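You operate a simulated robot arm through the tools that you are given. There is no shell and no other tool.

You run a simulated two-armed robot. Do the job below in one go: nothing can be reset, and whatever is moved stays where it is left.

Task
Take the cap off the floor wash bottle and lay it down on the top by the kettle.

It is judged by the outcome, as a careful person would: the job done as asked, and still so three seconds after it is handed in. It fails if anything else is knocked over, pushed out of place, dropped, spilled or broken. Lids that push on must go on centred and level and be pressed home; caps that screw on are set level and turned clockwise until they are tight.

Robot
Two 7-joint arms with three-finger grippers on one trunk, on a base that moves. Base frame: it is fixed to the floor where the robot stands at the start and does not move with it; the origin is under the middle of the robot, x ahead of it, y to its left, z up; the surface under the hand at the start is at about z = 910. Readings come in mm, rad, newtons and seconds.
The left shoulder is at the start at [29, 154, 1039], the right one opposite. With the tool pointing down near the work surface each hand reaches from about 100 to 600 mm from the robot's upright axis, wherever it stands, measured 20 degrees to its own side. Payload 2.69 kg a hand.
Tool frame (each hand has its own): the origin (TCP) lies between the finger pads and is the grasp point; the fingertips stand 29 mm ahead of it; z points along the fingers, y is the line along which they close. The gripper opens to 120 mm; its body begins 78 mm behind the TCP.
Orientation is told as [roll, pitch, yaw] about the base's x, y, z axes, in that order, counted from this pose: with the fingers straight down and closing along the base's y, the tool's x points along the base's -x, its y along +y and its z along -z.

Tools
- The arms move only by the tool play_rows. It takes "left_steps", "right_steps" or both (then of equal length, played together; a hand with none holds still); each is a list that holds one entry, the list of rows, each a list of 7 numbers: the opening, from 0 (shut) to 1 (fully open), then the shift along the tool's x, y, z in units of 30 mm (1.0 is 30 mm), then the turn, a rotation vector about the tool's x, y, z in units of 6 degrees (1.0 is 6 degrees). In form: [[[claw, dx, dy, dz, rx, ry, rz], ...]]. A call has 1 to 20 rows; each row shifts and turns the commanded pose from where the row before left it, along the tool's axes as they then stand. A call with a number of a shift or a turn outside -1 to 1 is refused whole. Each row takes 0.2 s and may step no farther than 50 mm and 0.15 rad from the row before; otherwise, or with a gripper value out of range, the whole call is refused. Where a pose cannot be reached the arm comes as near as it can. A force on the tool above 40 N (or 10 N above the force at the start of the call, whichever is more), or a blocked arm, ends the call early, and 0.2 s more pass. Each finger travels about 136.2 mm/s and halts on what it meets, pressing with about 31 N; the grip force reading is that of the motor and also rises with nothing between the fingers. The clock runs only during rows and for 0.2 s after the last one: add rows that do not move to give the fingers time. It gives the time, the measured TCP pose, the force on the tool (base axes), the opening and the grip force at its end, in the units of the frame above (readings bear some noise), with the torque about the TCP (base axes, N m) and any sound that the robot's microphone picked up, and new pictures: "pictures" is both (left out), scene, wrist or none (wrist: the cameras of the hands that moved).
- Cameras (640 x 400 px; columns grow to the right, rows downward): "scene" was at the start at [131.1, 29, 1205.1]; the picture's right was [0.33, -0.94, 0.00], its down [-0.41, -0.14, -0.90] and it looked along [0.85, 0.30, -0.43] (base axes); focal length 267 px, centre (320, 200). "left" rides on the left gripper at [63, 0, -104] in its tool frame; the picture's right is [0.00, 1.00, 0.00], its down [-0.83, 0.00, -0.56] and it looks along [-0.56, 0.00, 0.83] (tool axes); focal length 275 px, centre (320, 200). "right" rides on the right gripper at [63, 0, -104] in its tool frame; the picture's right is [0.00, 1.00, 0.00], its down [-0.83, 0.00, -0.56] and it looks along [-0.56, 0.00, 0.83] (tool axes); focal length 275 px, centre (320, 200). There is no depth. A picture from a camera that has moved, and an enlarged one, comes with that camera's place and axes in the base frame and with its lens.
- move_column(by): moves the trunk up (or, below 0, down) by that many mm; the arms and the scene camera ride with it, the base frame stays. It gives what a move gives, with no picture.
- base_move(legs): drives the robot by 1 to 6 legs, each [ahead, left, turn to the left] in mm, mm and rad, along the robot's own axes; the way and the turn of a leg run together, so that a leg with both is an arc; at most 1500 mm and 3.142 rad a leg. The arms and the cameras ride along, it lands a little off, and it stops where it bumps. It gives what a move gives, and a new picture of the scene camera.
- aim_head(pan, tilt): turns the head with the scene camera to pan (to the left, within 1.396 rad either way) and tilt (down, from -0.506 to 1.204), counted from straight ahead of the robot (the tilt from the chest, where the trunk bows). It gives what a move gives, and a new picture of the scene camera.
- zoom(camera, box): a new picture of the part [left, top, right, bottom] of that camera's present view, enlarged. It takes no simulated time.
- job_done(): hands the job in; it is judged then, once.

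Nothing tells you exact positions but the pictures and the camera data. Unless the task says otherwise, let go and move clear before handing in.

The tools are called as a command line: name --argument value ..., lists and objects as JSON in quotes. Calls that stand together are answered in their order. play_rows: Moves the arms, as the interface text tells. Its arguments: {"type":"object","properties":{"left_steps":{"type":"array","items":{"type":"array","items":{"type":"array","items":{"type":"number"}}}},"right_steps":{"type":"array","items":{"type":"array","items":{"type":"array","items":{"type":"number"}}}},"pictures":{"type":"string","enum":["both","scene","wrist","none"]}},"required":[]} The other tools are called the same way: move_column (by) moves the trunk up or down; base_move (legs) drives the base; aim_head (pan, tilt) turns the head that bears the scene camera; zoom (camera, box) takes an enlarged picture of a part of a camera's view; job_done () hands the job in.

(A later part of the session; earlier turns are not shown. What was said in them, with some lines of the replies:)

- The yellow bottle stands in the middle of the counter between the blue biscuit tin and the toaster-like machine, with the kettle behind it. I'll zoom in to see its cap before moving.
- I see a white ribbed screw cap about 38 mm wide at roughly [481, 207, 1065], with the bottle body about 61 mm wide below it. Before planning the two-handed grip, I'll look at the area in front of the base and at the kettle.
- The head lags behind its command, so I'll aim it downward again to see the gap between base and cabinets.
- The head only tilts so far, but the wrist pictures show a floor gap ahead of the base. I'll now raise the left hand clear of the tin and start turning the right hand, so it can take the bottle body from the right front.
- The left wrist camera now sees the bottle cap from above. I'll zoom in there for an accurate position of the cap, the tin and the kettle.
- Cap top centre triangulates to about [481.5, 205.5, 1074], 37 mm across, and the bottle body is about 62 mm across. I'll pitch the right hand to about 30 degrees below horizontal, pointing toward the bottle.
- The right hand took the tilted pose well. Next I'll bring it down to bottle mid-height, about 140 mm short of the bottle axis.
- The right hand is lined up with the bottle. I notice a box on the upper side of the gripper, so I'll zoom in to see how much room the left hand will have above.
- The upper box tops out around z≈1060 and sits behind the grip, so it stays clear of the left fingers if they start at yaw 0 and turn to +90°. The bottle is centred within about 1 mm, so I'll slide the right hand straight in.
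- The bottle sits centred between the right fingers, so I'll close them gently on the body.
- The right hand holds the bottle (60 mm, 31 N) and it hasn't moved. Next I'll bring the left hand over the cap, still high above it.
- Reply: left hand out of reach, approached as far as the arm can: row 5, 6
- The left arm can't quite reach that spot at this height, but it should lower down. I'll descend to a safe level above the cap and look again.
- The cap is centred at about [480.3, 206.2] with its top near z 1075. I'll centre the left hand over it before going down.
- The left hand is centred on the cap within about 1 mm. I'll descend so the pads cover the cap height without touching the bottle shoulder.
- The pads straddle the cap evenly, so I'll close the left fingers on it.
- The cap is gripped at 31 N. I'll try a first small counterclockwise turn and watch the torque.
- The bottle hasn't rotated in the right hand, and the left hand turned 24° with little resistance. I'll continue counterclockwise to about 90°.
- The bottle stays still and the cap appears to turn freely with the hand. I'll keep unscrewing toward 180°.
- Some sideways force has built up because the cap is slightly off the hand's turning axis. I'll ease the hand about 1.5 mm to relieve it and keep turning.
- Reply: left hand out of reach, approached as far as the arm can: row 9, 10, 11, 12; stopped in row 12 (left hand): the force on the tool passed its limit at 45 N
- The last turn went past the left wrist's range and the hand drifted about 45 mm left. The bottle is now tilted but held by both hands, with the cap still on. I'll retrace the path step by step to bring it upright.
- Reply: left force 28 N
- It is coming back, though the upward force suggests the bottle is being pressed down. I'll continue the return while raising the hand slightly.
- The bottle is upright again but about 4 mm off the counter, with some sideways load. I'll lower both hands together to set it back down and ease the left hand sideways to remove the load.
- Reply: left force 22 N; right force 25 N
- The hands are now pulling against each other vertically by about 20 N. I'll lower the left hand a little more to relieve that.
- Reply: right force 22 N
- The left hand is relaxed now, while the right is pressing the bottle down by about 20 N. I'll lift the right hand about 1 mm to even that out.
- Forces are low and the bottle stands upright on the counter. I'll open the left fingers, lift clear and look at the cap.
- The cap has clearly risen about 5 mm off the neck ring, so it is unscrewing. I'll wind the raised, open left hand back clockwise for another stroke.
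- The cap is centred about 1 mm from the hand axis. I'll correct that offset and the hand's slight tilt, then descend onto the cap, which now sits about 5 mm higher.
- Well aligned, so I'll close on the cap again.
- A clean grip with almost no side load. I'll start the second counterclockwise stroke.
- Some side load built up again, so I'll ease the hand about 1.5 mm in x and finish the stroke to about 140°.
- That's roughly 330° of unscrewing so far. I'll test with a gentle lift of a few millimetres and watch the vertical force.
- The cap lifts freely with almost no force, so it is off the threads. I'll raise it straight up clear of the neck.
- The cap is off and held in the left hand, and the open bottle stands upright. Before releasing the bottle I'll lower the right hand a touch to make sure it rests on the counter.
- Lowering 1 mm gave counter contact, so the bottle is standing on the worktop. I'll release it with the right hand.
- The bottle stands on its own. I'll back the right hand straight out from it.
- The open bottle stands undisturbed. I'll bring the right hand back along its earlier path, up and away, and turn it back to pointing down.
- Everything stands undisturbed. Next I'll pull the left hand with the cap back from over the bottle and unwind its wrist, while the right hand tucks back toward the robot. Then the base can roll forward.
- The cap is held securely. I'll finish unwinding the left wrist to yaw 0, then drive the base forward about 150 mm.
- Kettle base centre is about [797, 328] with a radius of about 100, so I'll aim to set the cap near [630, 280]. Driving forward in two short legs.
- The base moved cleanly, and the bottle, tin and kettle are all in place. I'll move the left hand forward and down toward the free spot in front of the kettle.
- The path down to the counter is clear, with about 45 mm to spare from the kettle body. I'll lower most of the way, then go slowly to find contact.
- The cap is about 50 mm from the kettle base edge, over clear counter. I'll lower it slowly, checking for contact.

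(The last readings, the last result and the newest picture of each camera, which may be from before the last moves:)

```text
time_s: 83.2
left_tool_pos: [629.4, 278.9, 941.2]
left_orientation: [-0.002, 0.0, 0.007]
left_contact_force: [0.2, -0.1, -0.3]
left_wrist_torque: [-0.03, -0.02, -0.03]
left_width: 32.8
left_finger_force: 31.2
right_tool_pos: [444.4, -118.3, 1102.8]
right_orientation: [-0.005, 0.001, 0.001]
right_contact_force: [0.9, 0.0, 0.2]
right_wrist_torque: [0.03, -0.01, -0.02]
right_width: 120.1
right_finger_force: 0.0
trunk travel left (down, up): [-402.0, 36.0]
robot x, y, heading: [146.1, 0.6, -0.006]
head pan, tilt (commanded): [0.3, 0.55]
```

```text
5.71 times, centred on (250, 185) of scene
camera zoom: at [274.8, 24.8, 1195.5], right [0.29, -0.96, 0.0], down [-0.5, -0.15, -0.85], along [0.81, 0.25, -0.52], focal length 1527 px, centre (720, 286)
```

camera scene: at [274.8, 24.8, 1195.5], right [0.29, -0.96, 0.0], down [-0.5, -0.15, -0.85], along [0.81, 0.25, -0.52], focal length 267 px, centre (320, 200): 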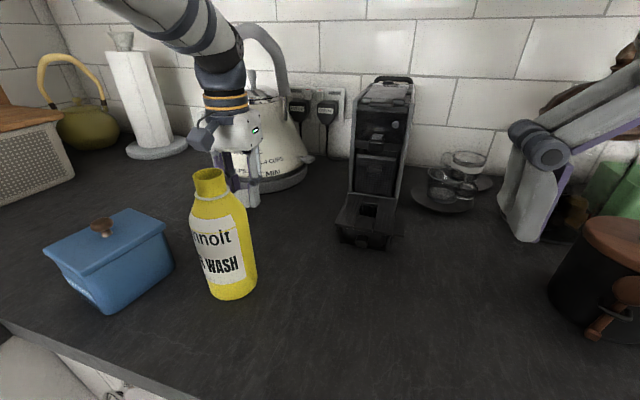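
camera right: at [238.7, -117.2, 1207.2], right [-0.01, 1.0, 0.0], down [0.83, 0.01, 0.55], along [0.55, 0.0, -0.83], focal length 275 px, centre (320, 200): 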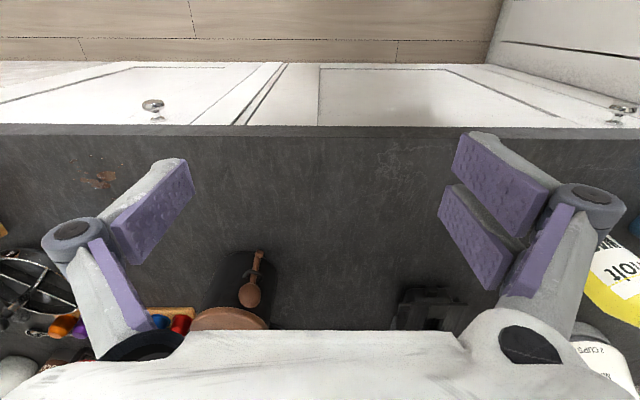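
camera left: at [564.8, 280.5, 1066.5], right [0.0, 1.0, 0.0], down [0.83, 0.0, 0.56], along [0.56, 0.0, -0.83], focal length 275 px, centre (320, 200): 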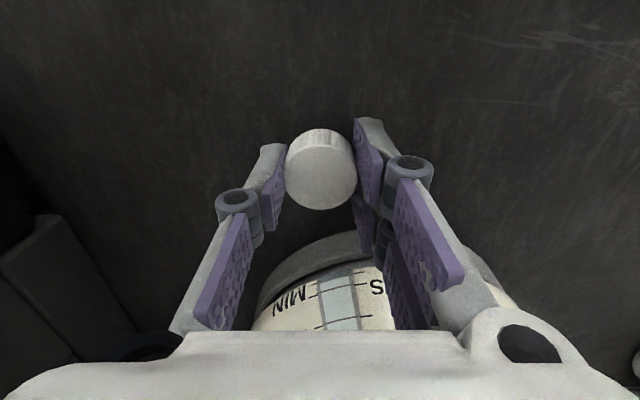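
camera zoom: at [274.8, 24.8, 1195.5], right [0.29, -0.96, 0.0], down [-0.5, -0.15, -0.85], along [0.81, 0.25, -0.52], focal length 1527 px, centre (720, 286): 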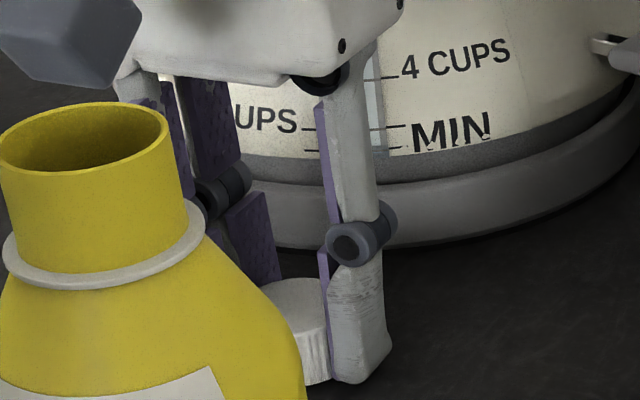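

play_rows --left_steps '[[[0.1, 0, 0, 0.03, 0, 0, 0], [0.1, 0, 0, 0, 0, 0, 0]]]' --pictures "none"

play_rows --left_steps '[[[0.1, 0, 0, 0.03, 0, 0, 0], [0.1, 0, 0, 0, 0, 0, 0]]]' --pictures "none"

```text
time_s: 83.8
left_tool_pos: [629.8, 278.9, 941.5]
left_orientation: [-0.001, 0.001, 0.007]
left_contact_force: [0.5, -0.8, 0.3]
left_wrist_torque: [0.0, 0.0, -0.02]
left_width: 32.6
left_finger_force: 31.0
right_tool_pos: [445.0, -117.1, 1103.4]
right_orientation: [-0.007, 0.003, 0.001]
right_contact_force: [-0.3, -0.2, -0.4]
right_wrist_torque: [-0.03, -0.03, -0.01]
right_width: 119.9
right_finger_force: 0.1
trunk travel left (down, up): [-402.0, 36.0]
robot x, y, heading: [145.1, -0.6, 0.001]
head pan, tilt (commanded): [0.3, 0.55]
```

```text
time_s: 84.4
left_tool_pos: [629.2, 279.3, 939.6]
left_orientation: [-0.001, 0.0, 0.007]
left_contact_force: [-0.3, 0.1, -0.2]
left_wrist_torque: [-0.02, 0.01, 0.0]
left_width: 32.6
left_finger_force: 31.0
right_tool_pos: [444.6, -118.8, 1103.9]
right_orientation: [-0.004, 0.003, -0.002]
right_contact_force: [0.0, 0.7, 0.2]
right_wrist_torque: [-0.03, 0.0, 0.01]
right_width: 120.1
right_finger_force: 0.1
trunk travel left (down, up): [-402.0, 36.0]
robot x, y, heading: [144.4, -2.1, 0.001]
head pan, tilt (commanded): [0.3, 0.55]
```

play_rows --left_steps '[[[0.1, 0, 0, 0.03, 0, 0, 0], [0.1, 0, 0, 0, 0, 0, 0]]]' --pictures "none"

play_rows --left_steps '[[[0.1, 0, 0, 0.03, 0, 0, 0], [0.1, 0, 0, 0, 0, 0, 0]]]' --pictures "both"

zoom --camera "scene" --box '[210, 150, 290, 220]'

```text
time_s: 85.0
left_tool_pos: [629.4, 279.3, 938.5]
left_orientation: [-0.002, -0.002, 0.007]
left_contact_force: [-0.3, 0.2, 5.2]
left_wrist_torque: [-0.05, -0.04, -0.01]
left_width: 32.6
left_finger_force: 31.4
right_tool_pos: [445.5, -118.9, 1103.5]
right_orientation: [-0.004, 0.003, 0.0]
right_contact_force: [0.1, 0.4, 0.2]
right_wrist_torque: [0.0, -0.01, -0.01]
right_width: 120.1
right_finger_force: 0.1
trunk travel left (down, up): [-402.0, 36.0]
robot x, y, heading: [146.4, -1.6, 0.001]
head pan, tilt (commanded): [0.3, 0.55]
```

```text
time_s: 85.6
left_tool_pos: [629.1, 279.4, 938.4]
left_orientation: [-0.001, -0.005, 0.008]
left_contact_force: [2.2, 3.2, 13.4]
left_wrist_torque: [-0.1, -0.14, 0.02]
left_width: 32.7
left_finger_force: 30.8
right_tool_pos: [444.7, -118.7, 1104.9]
right_orientation: [-0.006, 0.0, 0.0]
right_contact_force: [0.6, -0.3, 0.5]
right_wrist_torque: [-0.01, -0.02, 0.04]
right_width: 120.1
right_finger_force: 0.0
trunk travel left (down, up): [-402.0, 36.0]
robot x, y, heading: [146.1, -0.8, -0.004]
head pan, tilt (commanded): [0.3, 0.55]
camera scene: at [273.9, 24.6, 1195.8], right [0.29, -0.96, 0.0], down [-0.5, -0.15, -0.85], along [0.82, 0.25, -0.52], focal length 267 px, centre (320, 200)
camera left: at [564.9, 279.7, 1043.3], right [0.0, 1.0, 0.0], down [0.83, 0.0, 0.56], along [0.56, 0.0, -0.83], focal length 275 px, centre (320, 200)
```

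scene: 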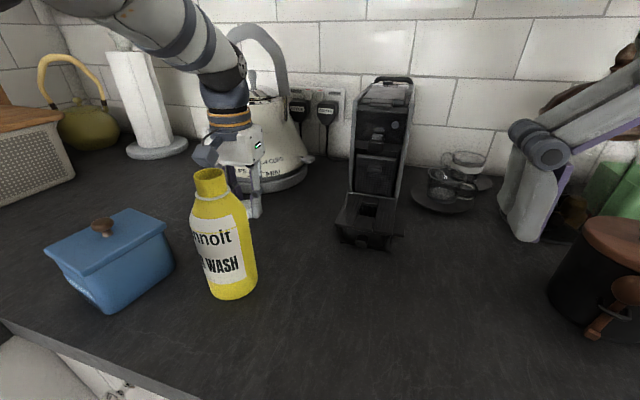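
left: 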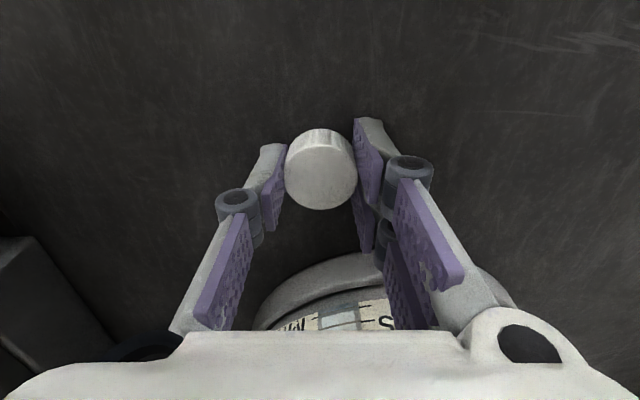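

```text
5.71 times, centred on (250, 185) of scene
camera zoom: at [273.9, 24.6, 1195.8], right [0.29, -0.96, 0.0], down [-0.5, -0.15, -0.85], along [0.82, 0.25, -0.52], focal length 1527 px, centre (720, 286)
```

zoom: 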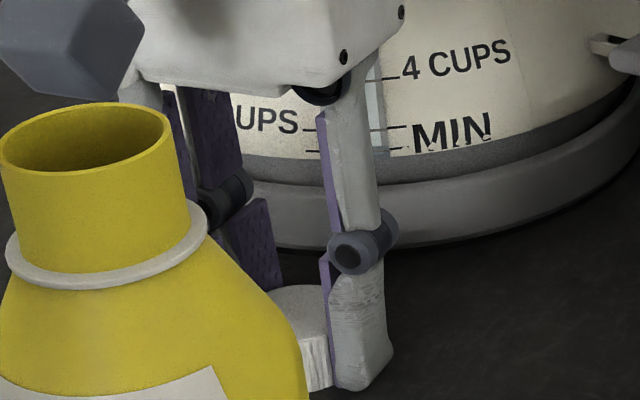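

The cap has touched the counter. I'll ease off slightly and open the fingers slowly to leave it there.

play_rows --left_steps '[[[0.1, 0, 0, -0.03, 0, 0, 0], [0.29, 0, 0, 0, 0, 0, 0], [0.32, 0, 0, 0, 0, 0, 0], [0.36, 0, 0, 0, 0, 0, 0], [0.42, 0, 0, 0, 0, 0, 0], [0.5, 0, 0, 0, 0, 0, 0], [0.5, 0, 0, 0, 0, 0, 0]]]' --pictures "both"

zoom --camera "left" --box '[220, 80, 420, 280]'

```text
time_s: 87.2
left_tool_pos: [628.6, 280.6, 938.9]
left_orientation: [-0.002, 0.002, 0.008]
left_contact_force: [-0.5, 0.4, 1.1]
left_wrist_torque: [-0.01, 0.01, -0.02]
left_width: 60.0
left_finger_force: 0.1
right_tool_pos: [444.1, -118.5, 1103.8]
right_orientation: [-0.004, 0.001, 0.0]
right_contact_force: [0.5, 0.5, -1.0]
right_wrist_torque: [0.03, 0.0, -0.01]
right_width: 120.0
right_finger_force: 0.0
trunk travel left (down, up): [-402.0, 36.0]
robot x, y, heading: [141.3, 1.3, -0.003]
head pan, tilt (commanded): [0.3, 0.55]
camera scene: at [274.9, 24.8, 1195.5], right [0.29, -0.96, 0.0], down [-0.5, -0.15, -0.85], along [0.81, 0.25, -0.52], focal length 267 px, centre (320, 200)
camera left: at [565.2, 279.9, 1043.0], right [0.0, 1.0, 0.0], down [0.83, 0.0, 0.56], along [0.56, 0.0, -0.83], focal length 275 px, centre (320, 200)
```

scene: 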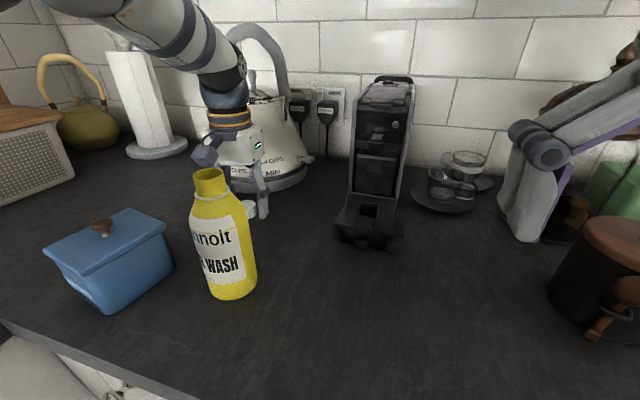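
left: 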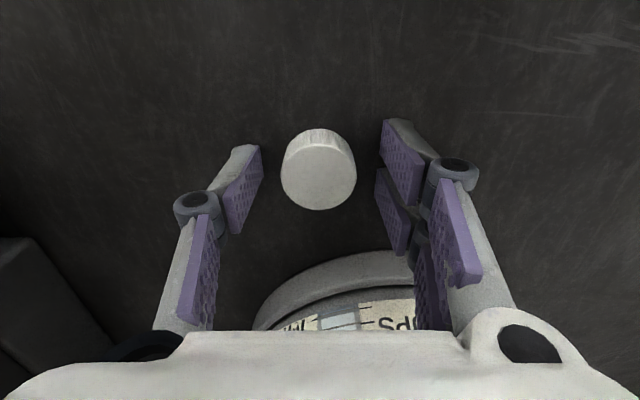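

```text
2.00 times, centred on (320, 180) of left
camera zoom: at [565.2, 279.9, 1043.0], right [0.0, 1.0, 0.0], down [0.83, 0.0, 0.56], along [0.56, 0.0, -0.83], focal length 551 px, centre (320, 240)
```

zoom: 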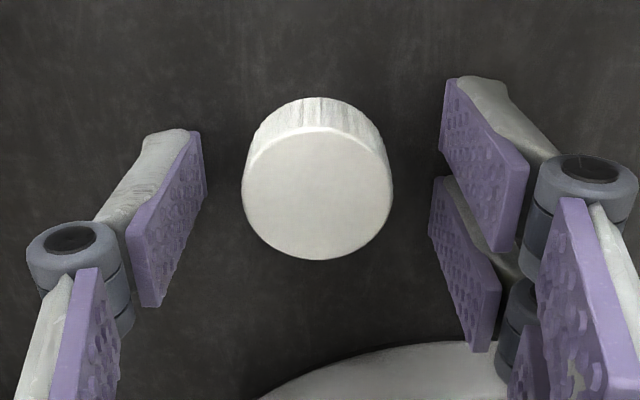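

The cap lies flat on the counter, free of the fingers. I'll lift the left hand straight up and withdraw.

play_rows --left_steps '[[[0.5, 0, 0, -0.3, 0, 0, 0], [0.5, 0, 0, -0.6, 0, 0, 0], [0.5, 0, 0, -0.8, 0, 0, 0], [0.5, 0, 0, -0.8, 0, 0, 0], [0.5, 0, 0, -0.8, 0, 0, 0], [0.5, 0, 0, -0.8, 0, 0, 0], [0.5, 0.4, 0.095, -0.3667, 0, 0, 0], [0.5, 0.4, 0.095, -0.3667, 0, 0, 0], [0.5, 0.4, 0.095, -0.3667, 0, 0, 0], [0.5, 0.4, 0.095, -0.3667, 0, 0, 0], [0.5, 0.4, 0.095, -0.3667, 0, 0, 0], [0.5, 0.4, 0.095, -0.3667, 0, 0, 0], [0.5, 0.4, 0.095, -0.3, 0, 0, 0], [0.5, 0, 0, 0, 0, 0, 0]]]' --pictures "both"

zoom --camera "scene" --box '[160, 120, 320, 310]'

```text
time_s: 90.2
left_tool_pos: [545.3, 299.4, 1135.7]
left_orientation: [-0.001, 0.0, 0.006]
left_contact_force: [0.0, -0.6, 0.6]
left_wrist_torque: [-0.02, 0.01, -0.01]
left_width: 60.3
left_finger_force: 0.0
right_tool_pos: [444.8, -117.1, 1102.9]
right_orientation: [-0.004, 0.001, 0.0]
right_contact_force: [0.1, 0.3, -0.1]
right_wrist_torque: [0.04, 0.0, 0.0]
right_width: 120.1
right_finger_force: 0.0
trunk travel left (down, up): [-402.0, 36.0]
robot x, y, heading: [144.6, -0.8, -0.002]
head pan, tilt (commanded): [0.3, 0.55]
camera scene: at [275.0, 24.9, 1195.5], right [0.29, -0.96, 0.0], down [-0.5, -0.15, -0.85], along [0.81, 0.25, -0.52], focal length 267 px, centre (320, 200)
camera left: at [482.3, 299.5, 1240.3], right [0.0, 1.0, 0.0], down [0.83, 0.0, 0.56], along [0.56, 0.0, -0.83], focal length 275 px, centre (320, 200)
```

scene: 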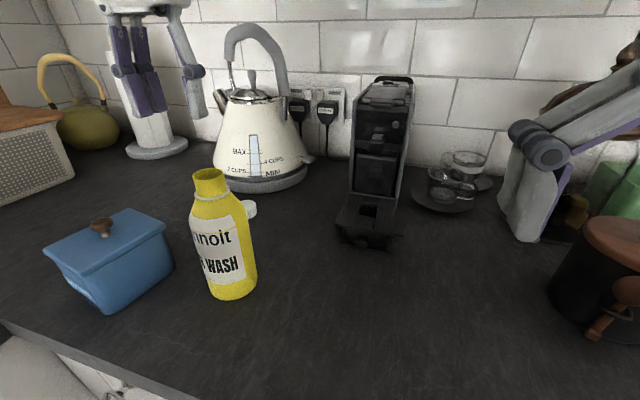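
left: 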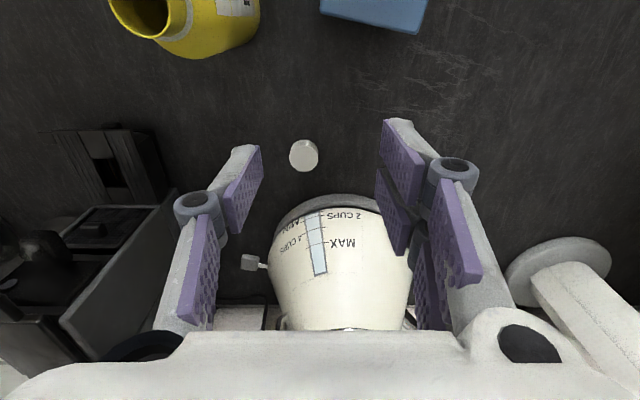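

```text
2.11 times, centred on (240, 215) of scene
camera zoom: at [275.0, 24.9, 1195.5], right [0.29, -0.96, 0.0], down [-0.5, -0.15, -0.85], along [0.81, 0.25, -0.52], focal length 563 px, centre (488, 168)
```

zoom: 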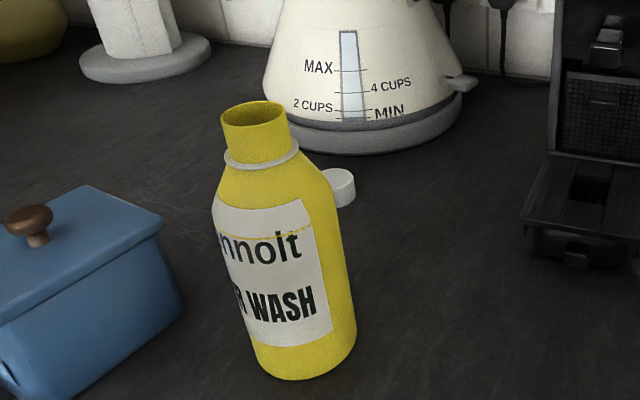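

The cap lies flat on the counter just in front of the kettle. The open bottle stands upright, nothing else has moved, and both hands are clear, so I'm handing the job in.

job_done

```text
The job is handed in.
```

The floor wash bottle's cap is off and lies flat on the counter, about 50 mm in front of the kettle base. I've handed the job in, but I haven't seen a verdict on it.

- **Bottle:** it stands open and upright, only a few millimetres from where it started.
- **What went wrong:** partway through the first unscrewing stroke the left wrist ran past its range and pulled the bottle sideways. It tilted roughly 20 degrees while both hands held it. The cap was still on and I saw nothing spill. I brought it upright and set it back down before carrying on.
- **Everything else:** the biscuit tin, kettle and coffee machine look undisturbed.
- **Robot:** I drove the base about 145 mm forward to reach the spot by the kettle and left it there. Both hands are open and clear.
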